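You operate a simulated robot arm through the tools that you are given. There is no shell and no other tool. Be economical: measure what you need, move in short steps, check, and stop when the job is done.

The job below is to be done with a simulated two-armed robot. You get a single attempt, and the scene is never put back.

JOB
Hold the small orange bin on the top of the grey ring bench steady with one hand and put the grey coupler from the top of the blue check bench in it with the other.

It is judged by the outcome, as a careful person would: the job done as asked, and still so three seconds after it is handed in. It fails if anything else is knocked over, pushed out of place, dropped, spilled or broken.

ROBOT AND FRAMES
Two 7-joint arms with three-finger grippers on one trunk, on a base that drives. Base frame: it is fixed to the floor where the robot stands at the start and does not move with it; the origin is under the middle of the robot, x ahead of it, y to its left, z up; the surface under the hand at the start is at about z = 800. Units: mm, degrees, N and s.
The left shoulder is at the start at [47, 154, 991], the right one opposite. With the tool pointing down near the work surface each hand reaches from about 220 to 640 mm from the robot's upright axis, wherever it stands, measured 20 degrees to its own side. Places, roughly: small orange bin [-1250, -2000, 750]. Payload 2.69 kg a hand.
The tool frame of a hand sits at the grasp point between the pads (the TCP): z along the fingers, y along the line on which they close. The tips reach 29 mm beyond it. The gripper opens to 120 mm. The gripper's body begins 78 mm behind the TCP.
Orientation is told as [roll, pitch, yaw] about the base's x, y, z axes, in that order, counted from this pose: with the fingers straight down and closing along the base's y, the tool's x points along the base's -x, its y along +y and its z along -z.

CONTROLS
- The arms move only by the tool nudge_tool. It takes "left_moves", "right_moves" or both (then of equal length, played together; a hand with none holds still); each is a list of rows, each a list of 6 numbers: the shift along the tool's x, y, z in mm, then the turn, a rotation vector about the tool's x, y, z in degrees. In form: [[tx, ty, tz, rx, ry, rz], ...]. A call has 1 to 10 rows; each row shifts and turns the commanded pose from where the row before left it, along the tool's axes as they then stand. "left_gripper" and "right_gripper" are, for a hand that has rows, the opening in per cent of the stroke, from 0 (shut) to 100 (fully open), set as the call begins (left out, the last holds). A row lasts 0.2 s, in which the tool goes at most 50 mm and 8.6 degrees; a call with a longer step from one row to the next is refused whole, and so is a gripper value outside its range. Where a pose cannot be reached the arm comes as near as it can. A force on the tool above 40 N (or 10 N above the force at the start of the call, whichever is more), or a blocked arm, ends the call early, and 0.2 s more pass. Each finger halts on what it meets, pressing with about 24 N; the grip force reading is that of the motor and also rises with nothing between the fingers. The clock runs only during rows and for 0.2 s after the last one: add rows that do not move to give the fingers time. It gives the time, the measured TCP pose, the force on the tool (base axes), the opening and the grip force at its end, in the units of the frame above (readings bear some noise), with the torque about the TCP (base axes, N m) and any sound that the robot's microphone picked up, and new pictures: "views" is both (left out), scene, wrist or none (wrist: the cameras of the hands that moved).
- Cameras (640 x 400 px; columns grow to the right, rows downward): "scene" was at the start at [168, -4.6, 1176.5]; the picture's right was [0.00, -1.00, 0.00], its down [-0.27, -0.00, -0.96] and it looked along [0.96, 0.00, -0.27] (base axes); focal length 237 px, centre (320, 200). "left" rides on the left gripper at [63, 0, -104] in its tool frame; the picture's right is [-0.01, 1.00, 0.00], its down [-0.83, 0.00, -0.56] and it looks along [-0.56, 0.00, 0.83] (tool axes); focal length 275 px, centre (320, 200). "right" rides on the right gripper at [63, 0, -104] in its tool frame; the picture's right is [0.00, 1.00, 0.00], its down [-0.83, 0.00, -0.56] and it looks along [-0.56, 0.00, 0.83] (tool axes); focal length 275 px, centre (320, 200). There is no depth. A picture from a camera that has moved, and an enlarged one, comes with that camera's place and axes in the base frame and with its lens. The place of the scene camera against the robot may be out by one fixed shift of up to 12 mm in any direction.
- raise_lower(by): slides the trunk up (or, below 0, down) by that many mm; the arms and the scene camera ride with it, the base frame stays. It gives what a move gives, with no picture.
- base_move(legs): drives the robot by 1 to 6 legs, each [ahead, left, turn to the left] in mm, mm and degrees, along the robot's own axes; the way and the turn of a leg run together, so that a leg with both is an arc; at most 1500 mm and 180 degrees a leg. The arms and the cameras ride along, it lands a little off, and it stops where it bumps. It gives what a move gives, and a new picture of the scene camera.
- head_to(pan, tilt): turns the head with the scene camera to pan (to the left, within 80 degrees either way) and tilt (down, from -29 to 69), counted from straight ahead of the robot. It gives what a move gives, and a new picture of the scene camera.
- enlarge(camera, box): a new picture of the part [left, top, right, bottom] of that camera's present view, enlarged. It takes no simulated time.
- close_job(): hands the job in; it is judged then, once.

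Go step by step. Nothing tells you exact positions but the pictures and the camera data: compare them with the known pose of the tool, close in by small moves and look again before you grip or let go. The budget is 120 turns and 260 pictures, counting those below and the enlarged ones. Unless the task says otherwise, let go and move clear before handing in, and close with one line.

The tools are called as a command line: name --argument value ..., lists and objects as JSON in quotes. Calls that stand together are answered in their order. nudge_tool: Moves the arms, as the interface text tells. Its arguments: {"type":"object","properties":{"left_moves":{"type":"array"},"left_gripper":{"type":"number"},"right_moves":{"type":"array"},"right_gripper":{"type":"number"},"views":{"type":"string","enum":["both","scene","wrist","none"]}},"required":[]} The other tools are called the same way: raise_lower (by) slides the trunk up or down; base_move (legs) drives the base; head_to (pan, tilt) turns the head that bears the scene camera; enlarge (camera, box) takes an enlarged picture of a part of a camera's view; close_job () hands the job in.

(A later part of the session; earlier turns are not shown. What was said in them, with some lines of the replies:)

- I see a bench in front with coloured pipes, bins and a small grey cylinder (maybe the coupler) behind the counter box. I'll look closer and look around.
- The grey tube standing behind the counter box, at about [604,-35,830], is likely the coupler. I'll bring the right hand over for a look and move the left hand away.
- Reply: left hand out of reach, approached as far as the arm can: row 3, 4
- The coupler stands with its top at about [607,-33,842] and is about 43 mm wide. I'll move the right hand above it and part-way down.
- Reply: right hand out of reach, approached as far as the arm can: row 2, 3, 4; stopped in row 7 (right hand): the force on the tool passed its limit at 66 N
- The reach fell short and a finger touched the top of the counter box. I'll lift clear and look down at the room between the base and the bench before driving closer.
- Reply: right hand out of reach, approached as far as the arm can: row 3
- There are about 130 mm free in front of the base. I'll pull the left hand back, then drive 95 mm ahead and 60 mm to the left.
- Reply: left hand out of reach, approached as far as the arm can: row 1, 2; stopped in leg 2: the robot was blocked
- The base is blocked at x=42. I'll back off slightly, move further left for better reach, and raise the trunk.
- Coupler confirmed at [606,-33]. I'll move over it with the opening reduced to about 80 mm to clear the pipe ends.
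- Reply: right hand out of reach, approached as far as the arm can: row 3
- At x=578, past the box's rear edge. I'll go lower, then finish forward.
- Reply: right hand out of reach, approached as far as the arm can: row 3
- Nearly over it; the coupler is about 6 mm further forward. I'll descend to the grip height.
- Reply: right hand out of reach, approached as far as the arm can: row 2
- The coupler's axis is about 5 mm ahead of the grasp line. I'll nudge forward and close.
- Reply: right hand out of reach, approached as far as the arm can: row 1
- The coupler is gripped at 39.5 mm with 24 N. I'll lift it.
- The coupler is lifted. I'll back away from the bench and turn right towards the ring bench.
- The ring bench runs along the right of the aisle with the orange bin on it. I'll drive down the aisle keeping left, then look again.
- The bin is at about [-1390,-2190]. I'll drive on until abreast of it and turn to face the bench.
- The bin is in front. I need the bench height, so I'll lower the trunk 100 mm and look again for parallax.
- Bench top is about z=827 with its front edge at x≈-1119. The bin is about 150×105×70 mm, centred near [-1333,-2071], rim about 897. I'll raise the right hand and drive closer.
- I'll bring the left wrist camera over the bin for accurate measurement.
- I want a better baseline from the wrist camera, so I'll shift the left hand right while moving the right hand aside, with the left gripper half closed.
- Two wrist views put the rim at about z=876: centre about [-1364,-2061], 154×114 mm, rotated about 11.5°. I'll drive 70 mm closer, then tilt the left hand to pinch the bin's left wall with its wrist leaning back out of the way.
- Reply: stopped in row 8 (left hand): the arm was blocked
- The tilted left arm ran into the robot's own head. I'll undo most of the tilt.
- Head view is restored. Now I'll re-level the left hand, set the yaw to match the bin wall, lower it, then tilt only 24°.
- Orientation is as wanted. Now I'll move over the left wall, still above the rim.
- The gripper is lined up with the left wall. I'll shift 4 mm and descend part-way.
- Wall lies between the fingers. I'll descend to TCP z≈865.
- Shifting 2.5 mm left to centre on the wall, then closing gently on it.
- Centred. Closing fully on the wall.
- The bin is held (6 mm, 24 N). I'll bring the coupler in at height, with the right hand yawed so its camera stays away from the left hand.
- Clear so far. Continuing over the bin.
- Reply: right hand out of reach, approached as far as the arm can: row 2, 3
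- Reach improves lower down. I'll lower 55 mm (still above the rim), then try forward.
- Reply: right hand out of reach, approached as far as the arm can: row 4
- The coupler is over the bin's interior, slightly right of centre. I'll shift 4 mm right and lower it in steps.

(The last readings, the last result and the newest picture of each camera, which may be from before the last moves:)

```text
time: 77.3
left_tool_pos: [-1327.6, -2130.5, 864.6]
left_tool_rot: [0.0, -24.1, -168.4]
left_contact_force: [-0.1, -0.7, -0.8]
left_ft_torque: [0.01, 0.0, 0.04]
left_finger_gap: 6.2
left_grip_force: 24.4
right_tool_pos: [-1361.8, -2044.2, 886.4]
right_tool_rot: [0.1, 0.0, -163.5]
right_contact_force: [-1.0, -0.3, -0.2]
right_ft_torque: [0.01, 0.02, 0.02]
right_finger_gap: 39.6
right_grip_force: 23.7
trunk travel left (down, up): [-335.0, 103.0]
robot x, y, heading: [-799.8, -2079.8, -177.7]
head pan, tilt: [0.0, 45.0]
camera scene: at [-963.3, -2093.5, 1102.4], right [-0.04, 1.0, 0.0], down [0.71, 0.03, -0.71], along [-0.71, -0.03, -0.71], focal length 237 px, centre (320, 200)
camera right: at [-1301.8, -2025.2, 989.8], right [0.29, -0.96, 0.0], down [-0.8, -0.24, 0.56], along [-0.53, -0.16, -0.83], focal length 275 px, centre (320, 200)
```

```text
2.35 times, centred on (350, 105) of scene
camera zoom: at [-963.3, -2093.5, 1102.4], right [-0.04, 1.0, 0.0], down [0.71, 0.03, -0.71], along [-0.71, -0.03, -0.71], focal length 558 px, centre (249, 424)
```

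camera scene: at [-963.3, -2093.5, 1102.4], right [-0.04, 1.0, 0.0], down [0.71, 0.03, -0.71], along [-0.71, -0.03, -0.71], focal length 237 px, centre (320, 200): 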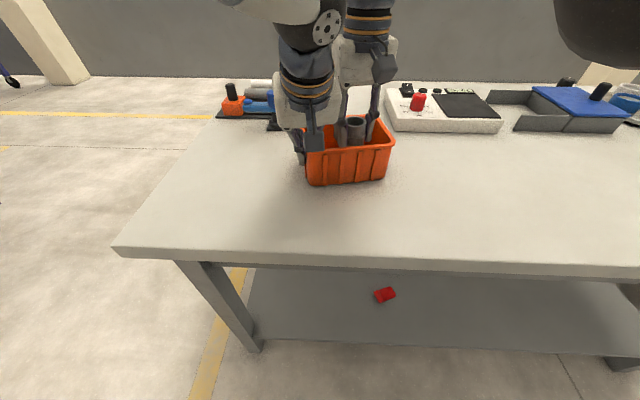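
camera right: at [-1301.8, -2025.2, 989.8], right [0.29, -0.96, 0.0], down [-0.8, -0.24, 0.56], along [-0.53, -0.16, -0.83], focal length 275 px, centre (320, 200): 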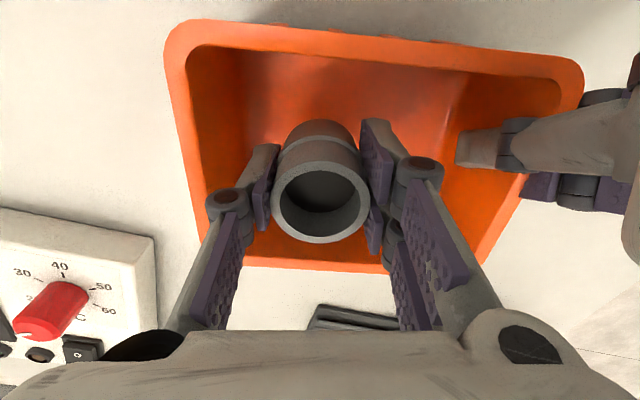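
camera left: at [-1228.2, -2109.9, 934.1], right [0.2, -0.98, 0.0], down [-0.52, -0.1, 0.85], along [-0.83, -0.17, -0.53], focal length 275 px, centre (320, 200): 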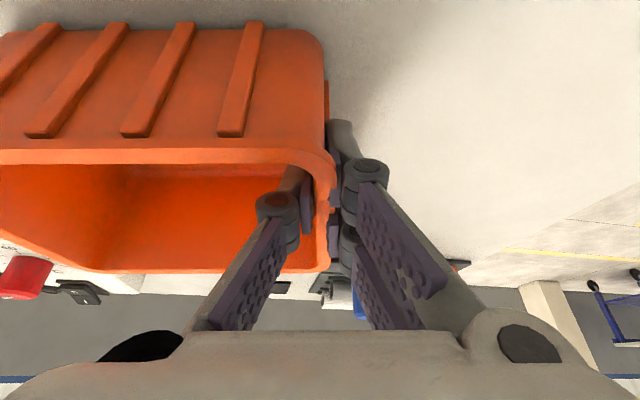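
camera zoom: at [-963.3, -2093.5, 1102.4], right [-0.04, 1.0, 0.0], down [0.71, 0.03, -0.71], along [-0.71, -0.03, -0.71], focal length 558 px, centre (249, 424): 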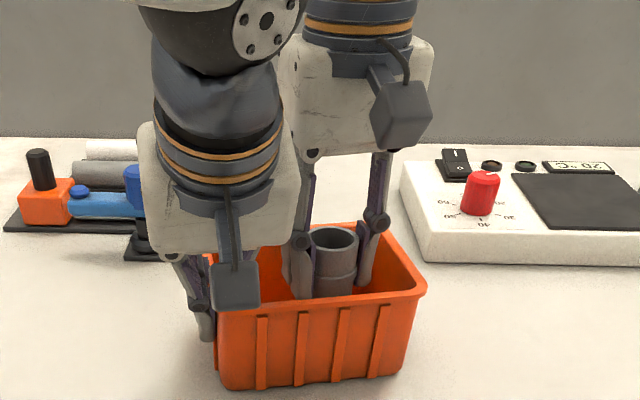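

Well inside the bin. Lowering further with small steps until it's near the floor.

nudge_tool --right_moves '[[0, 0, 15, 0, 0, 0], [0, 0, 12, 0, 0, 0], [0, 0, 5, 0, 0, 0], [0, 0, 0, 0, 0, 0]]' --views "wrist"

nudge_tool --right_moves '[[0, 0, 3, 0, 0, 0], [0, 0, 3, 0, 0, 0], [0, 0, 3, 0, 0, 0], [0, 0, 0, 0, 0, 0]]' --views "both"

```text
time: 78.3
left_tool_pos: [-1325.8, -2129.6, 865.5]
left_tool_rot: [0.1, -24.1, -168.4]
left_contact_force: [0.7, -0.5, 0.1]
left_ft_torque: [0.02, -0.02, -0.01]
left_finger_gap: 6.1
left_grip_force: 23.7
right_tool_pos: [-1361.8, -2042.2, 852.9]
right_tool_rot: [0.1, 0.0, -163.4]
right_contact_force: [-0.3, -0.3, -0.4]
right_ft_torque: [0.03, 0.0, 0.0]
right_finger_gap: 39.6
right_grip_force: 24.1
trunk travel left (down, up): [-335.0, 103.0]
robot x, y, heading: [-802.2, -2082.0, -177.5]
head pan, tilt: [0.0, 45.0]
camera right: at [-1302.0, -2024.4, 957.1], right [0.29, -0.96, 0.0], down [-0.8, -0.24, 0.56], along [-0.53, -0.16, -0.83], focal length 275 px, centre (320, 200)
```

right: 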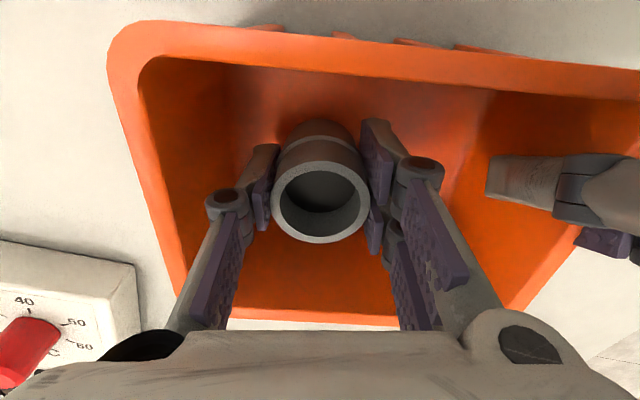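

```text
time: 79.3
left_tool_pos: [-1326.3, -2130.0, 866.5]
left_tool_rot: [0.0, -24.1, -168.5]
left_contact_force: [-2.1, 0.4, -1.5]
left_ft_torque: [0.07, -0.02, 0.06]
left_finger_gap: 5.8
left_grip_force: 24.6
right_tool_pos: [-1363.8, -2043.6, 843.1]
right_tool_rot: [0.0, -0.2, -163.4]
right_contact_force: [1.5, 0.5, 5.7]
right_ft_torque: [-0.03, 0.05, 0.02]
right_finger_gap: 39.2
right_grip_force: 23.8
trunk travel left (down, up): [-335.0, 103.0]
robot x, y, heading: [-806.4, -2081.6, -177.3]
head pan, tilt: [0.0, 45.0]
camera scene: at [-963.0, -2093.5, 1102.5], right [-0.04, 1.0, 0.0], down [0.71, 0.03, -0.71], along [-0.71, -0.03, -0.71], focal length 237 px, centre (320, 200)
camera right: at [-1302.9, -2024.9, 948.0], right [0.29, -0.96, 0.0], down [-0.8, -0.24, 0.56], along [-0.53, -0.16, -0.83], focal length 275 px, centre (320, 200)
```

scene: 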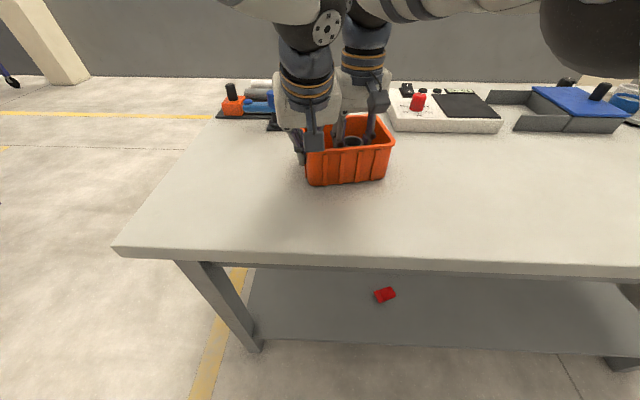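
right: 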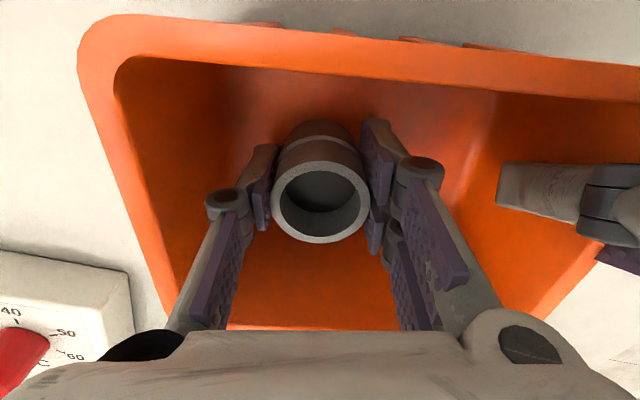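

Light contact (≈6 N): the coupler is standing on the bin floor. I'll open the right gripper modestly.

nudge_tool --right_moves '[[0, 0, 0, 0, 0, 0], [0, 0, 0, 0, 0, 0]]' --right_gripper 46 --views "wrist"

```text
time: 79.9
left_tool_pos: [-1327.2, -2129.6, 864.9]
left_tool_rot: [0.1, -24.1, -168.3]
left_contact_force: [-0.3, -0.4, -0.3]
left_ft_torque: [0.02, 0.01, -0.02]
left_finger_gap: 5.8
left_grip_force: 24.0
right_tool_pos: [-1363.7, -2043.3, 843.3]
right_tool_rot: [0.1, 0.0, -163.5]
right_contact_force: [0.0, 0.2, 0.2]
right_ft_torque: [0.0, 0.02, 0.01]
right_finger_gap: 55.1
right_grip_force: 0.1
trunk travel left (down, up): [-335.0, 103.0]
robot x, y, heading: [-800.5, -2079.7, -177.4]
head pan, tilt: [0.0, 45.0]
camera right: at [-1303.1, -2024.9, 947.3], right [0.29, -0.96, 0.0], down [-0.8, -0.24, 0.56], along [-0.53, -0.16, -0.83], focal length 275 px, centre (320, 200)
```

right: 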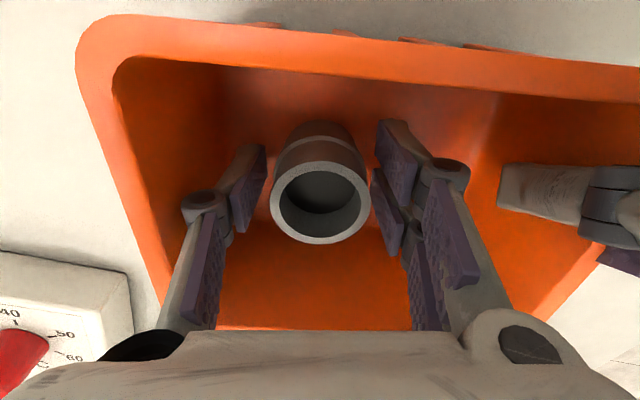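

Released and standing upright. I'll lift the right hand straight out, then move it away to the right.

nudge_tool --right_moves '[[0, 0, -15, 0, 0, 0], [0, 0, -25, 0, 0, 0], [0, 0, -30, 0, 0, 0], [0, 0, -30, 0, 0, 0], [10, -10, -30, 0, 0, 0], [20, -40, 0, 0, 0, 0], [20, -40, 0, 0, 0, 0], [20, -40, 0, 0, 0, 0], [0, 0, 0, 0, 0, 0]]' --views "both"

enlarge --camera "scene" --box '[250, 60, 450, 200]'

```text
time: 81.9
left_tool_pos: [-1325.6, -2129.3, 866.2]
left_tool_rot: [-0.1, -24.2, -168.5]
left_contact_force: [0.1, -1.2, 0.8]
left_ft_torque: [0.01, 0.0, 0.03]
left_finger_gap: 5.8
left_grip_force: 24.4
right_tool_pos: [-1330.2, -1899.4, 970.9]
right_tool_rot: [0.1, 0.1, -163.5]
right_contact_force: [-0.2, -0.7, -0.4]
right_ft_torque: [0.03, 0.0, 0.04]
right_finger_gap: 55.3
right_grip_force: 0.0
right hand out of reach, approached as far as the arm can: row 4
trunk travel left (down, up): [-335.0, 103.0]
robot x, y, heading: [-800.9, -2083.3, -177.2]
head pan, tilt: [0.0, 45.0]
camera scene: at [-963.2, -2093.9, 1102.4], right [-0.04, 1.0, 0.0], down [0.71, 0.03, -0.71], along [-0.71, -0.03, -0.71], focal length 237 px, centre (320, 200)
camera right: at [-1269.6, -1879.4, 1074.9], right [0.29, -0.96, 0.0], down [-0.8, -0.24, 0.56], along [-0.53, -0.16, -0.83], focal length 275 px, centre (320, 200)
```

scene: 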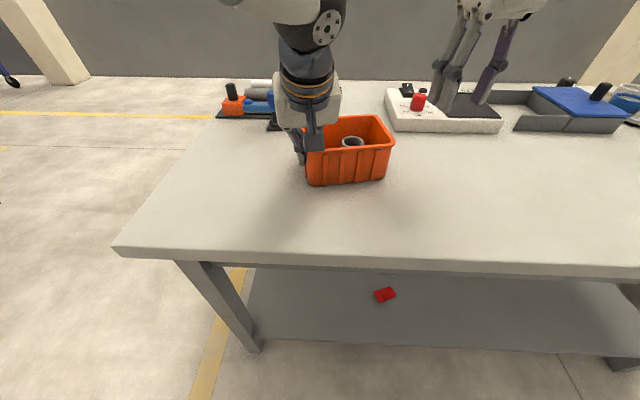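
right: 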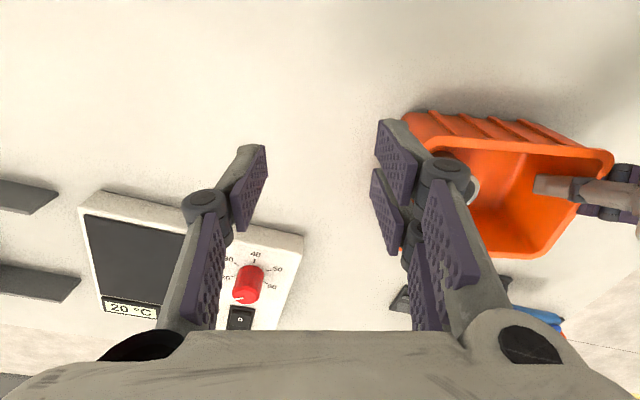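

```text
2.86 times, centred on (350, 130) of scene
camera zoom: at [-963.2, -2093.9, 1102.4], right [-0.04, 1.0, 0.0], down [0.71, 0.03, -0.71], along [-0.71, -0.03, -0.71], focal length 678 px, centre (234, 400)
```

zoom: 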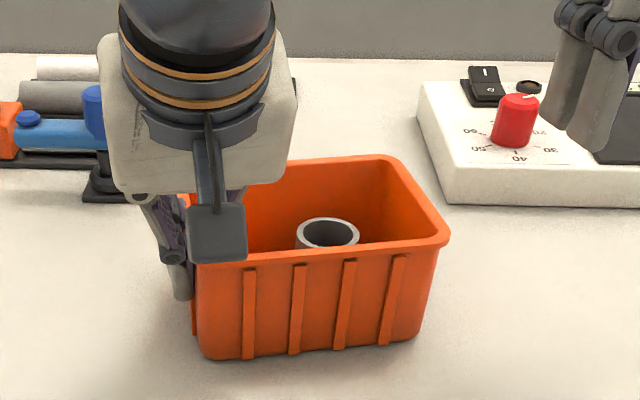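

The coupler stands in the bin. Now I'll open the left gripper moderately and lift it out.

nudge_tool --left_moves '[[0, 0, 0, 0, 0, 0], [0, 0, 0, 0, 0, 0]]' --left_gripper 35 --views "wrist"

nudge_tool --left_moves '[[-6, 0, -14, 0, 0, 0], [-12, 0, -27, 0, 0, 0], [-12, 0, -27, 0, 0, 0], [-6, 10, -14, 0, 0, 0], [0, 25, 0, 0, 0, 0], [0, 25, 0, 0, 0, 0], [0, 0, 0, 0, 0, 0]]' --views "both"

enlarge --camera "scene" --box '[210, 60, 450, 210]'

```text
time: 82.5
left_tool_pos: [-1328.1, -2130.3, 864.3]
left_tool_rot: [0.0, -24.0, -168.4]
left_contact_force: [-0.3, -0.3, 1.0]
left_ft_torque: [-0.02, 0.0, -0.03]
left_finger_gap: 42.0
left_grip_force: 0.1
right_tool_pos: [-1330.4, -1897.1, 969.7]
right_tool_rot: [0.1, 0.0, -163.4]
right_contact_force: [-0.3, 0.1, 1.1]
right_ft_torque: [0.02, 0.02, -0.01]
right_finger_gap: 55.1
right_grip_force: 0.1
trunk travel left (down, up): [-335.0, 103.0]
robot x, y, heading: [-804.4, -2080.6, -177.5]
head pan, tilt: [0.0, 45.0]
camera left: at [-1228.2, -2109.9, 934.1], right [0.2, -0.98, 0.0], down [-0.52, -0.1, 0.85], along [-0.83, -0.17, -0.53], focal length 275 px, centre (320, 200)
```

left: 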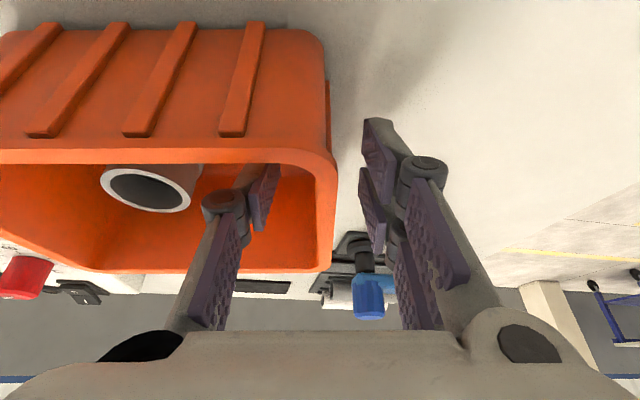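

```text
time: 84.1
left_tool_pos: [-1314.3, -2191.4, 954.5]
left_tool_rot: [0.0, -24.0, -168.4]
left_contact_force: [-1.1, -0.5, 0.1]
left_ft_torque: [0.03, -0.01, -0.04]
left_finger_gap: 41.8
left_grip_force: 0.1
right_tool_pos: [-1330.3, -1896.4, 970.9]
right_tool_rot: [0.0, 0.0, -163.5]
right_contact_force: [0.6, -0.5, 0.0]
right_ft_torque: [0.01, 0.02, 0.02]
right_finger_gap: 55.3
right_grip_force: 0.0
trunk travel left (down, up): [-335.0, 103.0]
robot x, y, heading: [-801.2, -2084.3, -177.3]
head pan, tilt: [0.0, 45.0]
camera scene: at [-963.2, -2093.3, 1102.4], right [-0.04, 1.0, 0.0], down [0.71, 0.03, -0.71], along [-0.71, -0.03, -0.71], focal length 237 px, centre (320, 200)
camera left: at [-1215.2, -2170.5, 1022.9], right [0.2, -0.98, 0.0], down [-0.52, -0.1, 0.85], along [-0.83, -0.17, -0.53], focal length 275 px, centre (320, 200)
```

scene: 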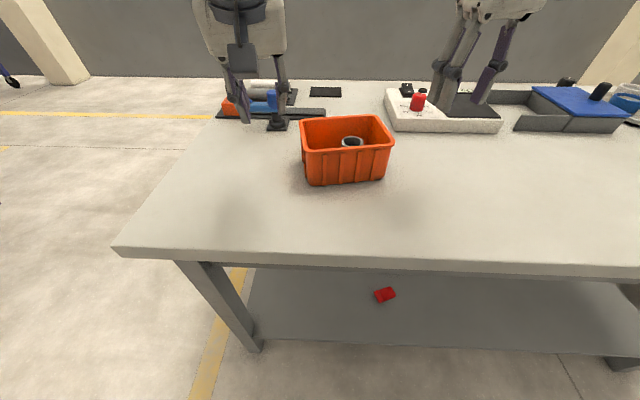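
left: 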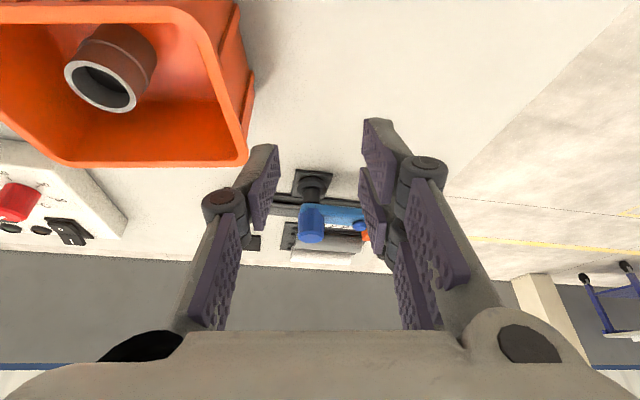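

```text
2.67 times, centred on (330, 135) of scene
camera zoom: at [-963.2, -2093.3, 1102.4], right [-0.04, 1.0, 0.0], down [0.71, 0.03, -0.71], along [-0.71, -0.03, -0.71], focal length 633 px, centre (293, 373)
```

zoom: 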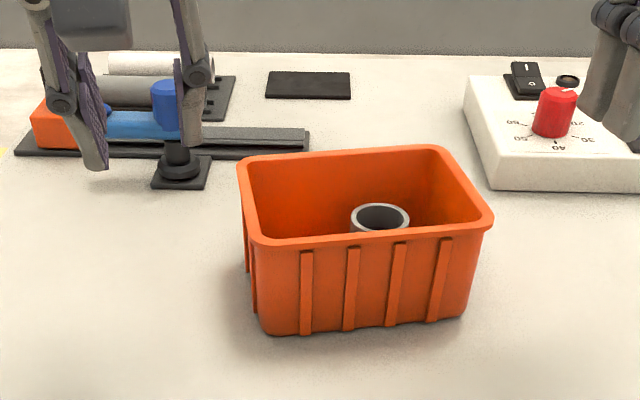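

The coupler stands in the bin, the bin has not moved, and both hands are clear, so I'm handing in.

close_job

```text
The job is handed in.
```

The grey coupler is standing upright in the small orange bin on the ring bench. The left hand held the bin's left wall while the right hand set the coupler down. Both hands then let go and moved clear. On the way, a finger pressed on top of the counter box on the check bench (66 N at its peak), and the box looked unmoved afterwards. The base also bumped a bench once, and the left arm bumped the robot's own head; I saw nothing displaced by either.
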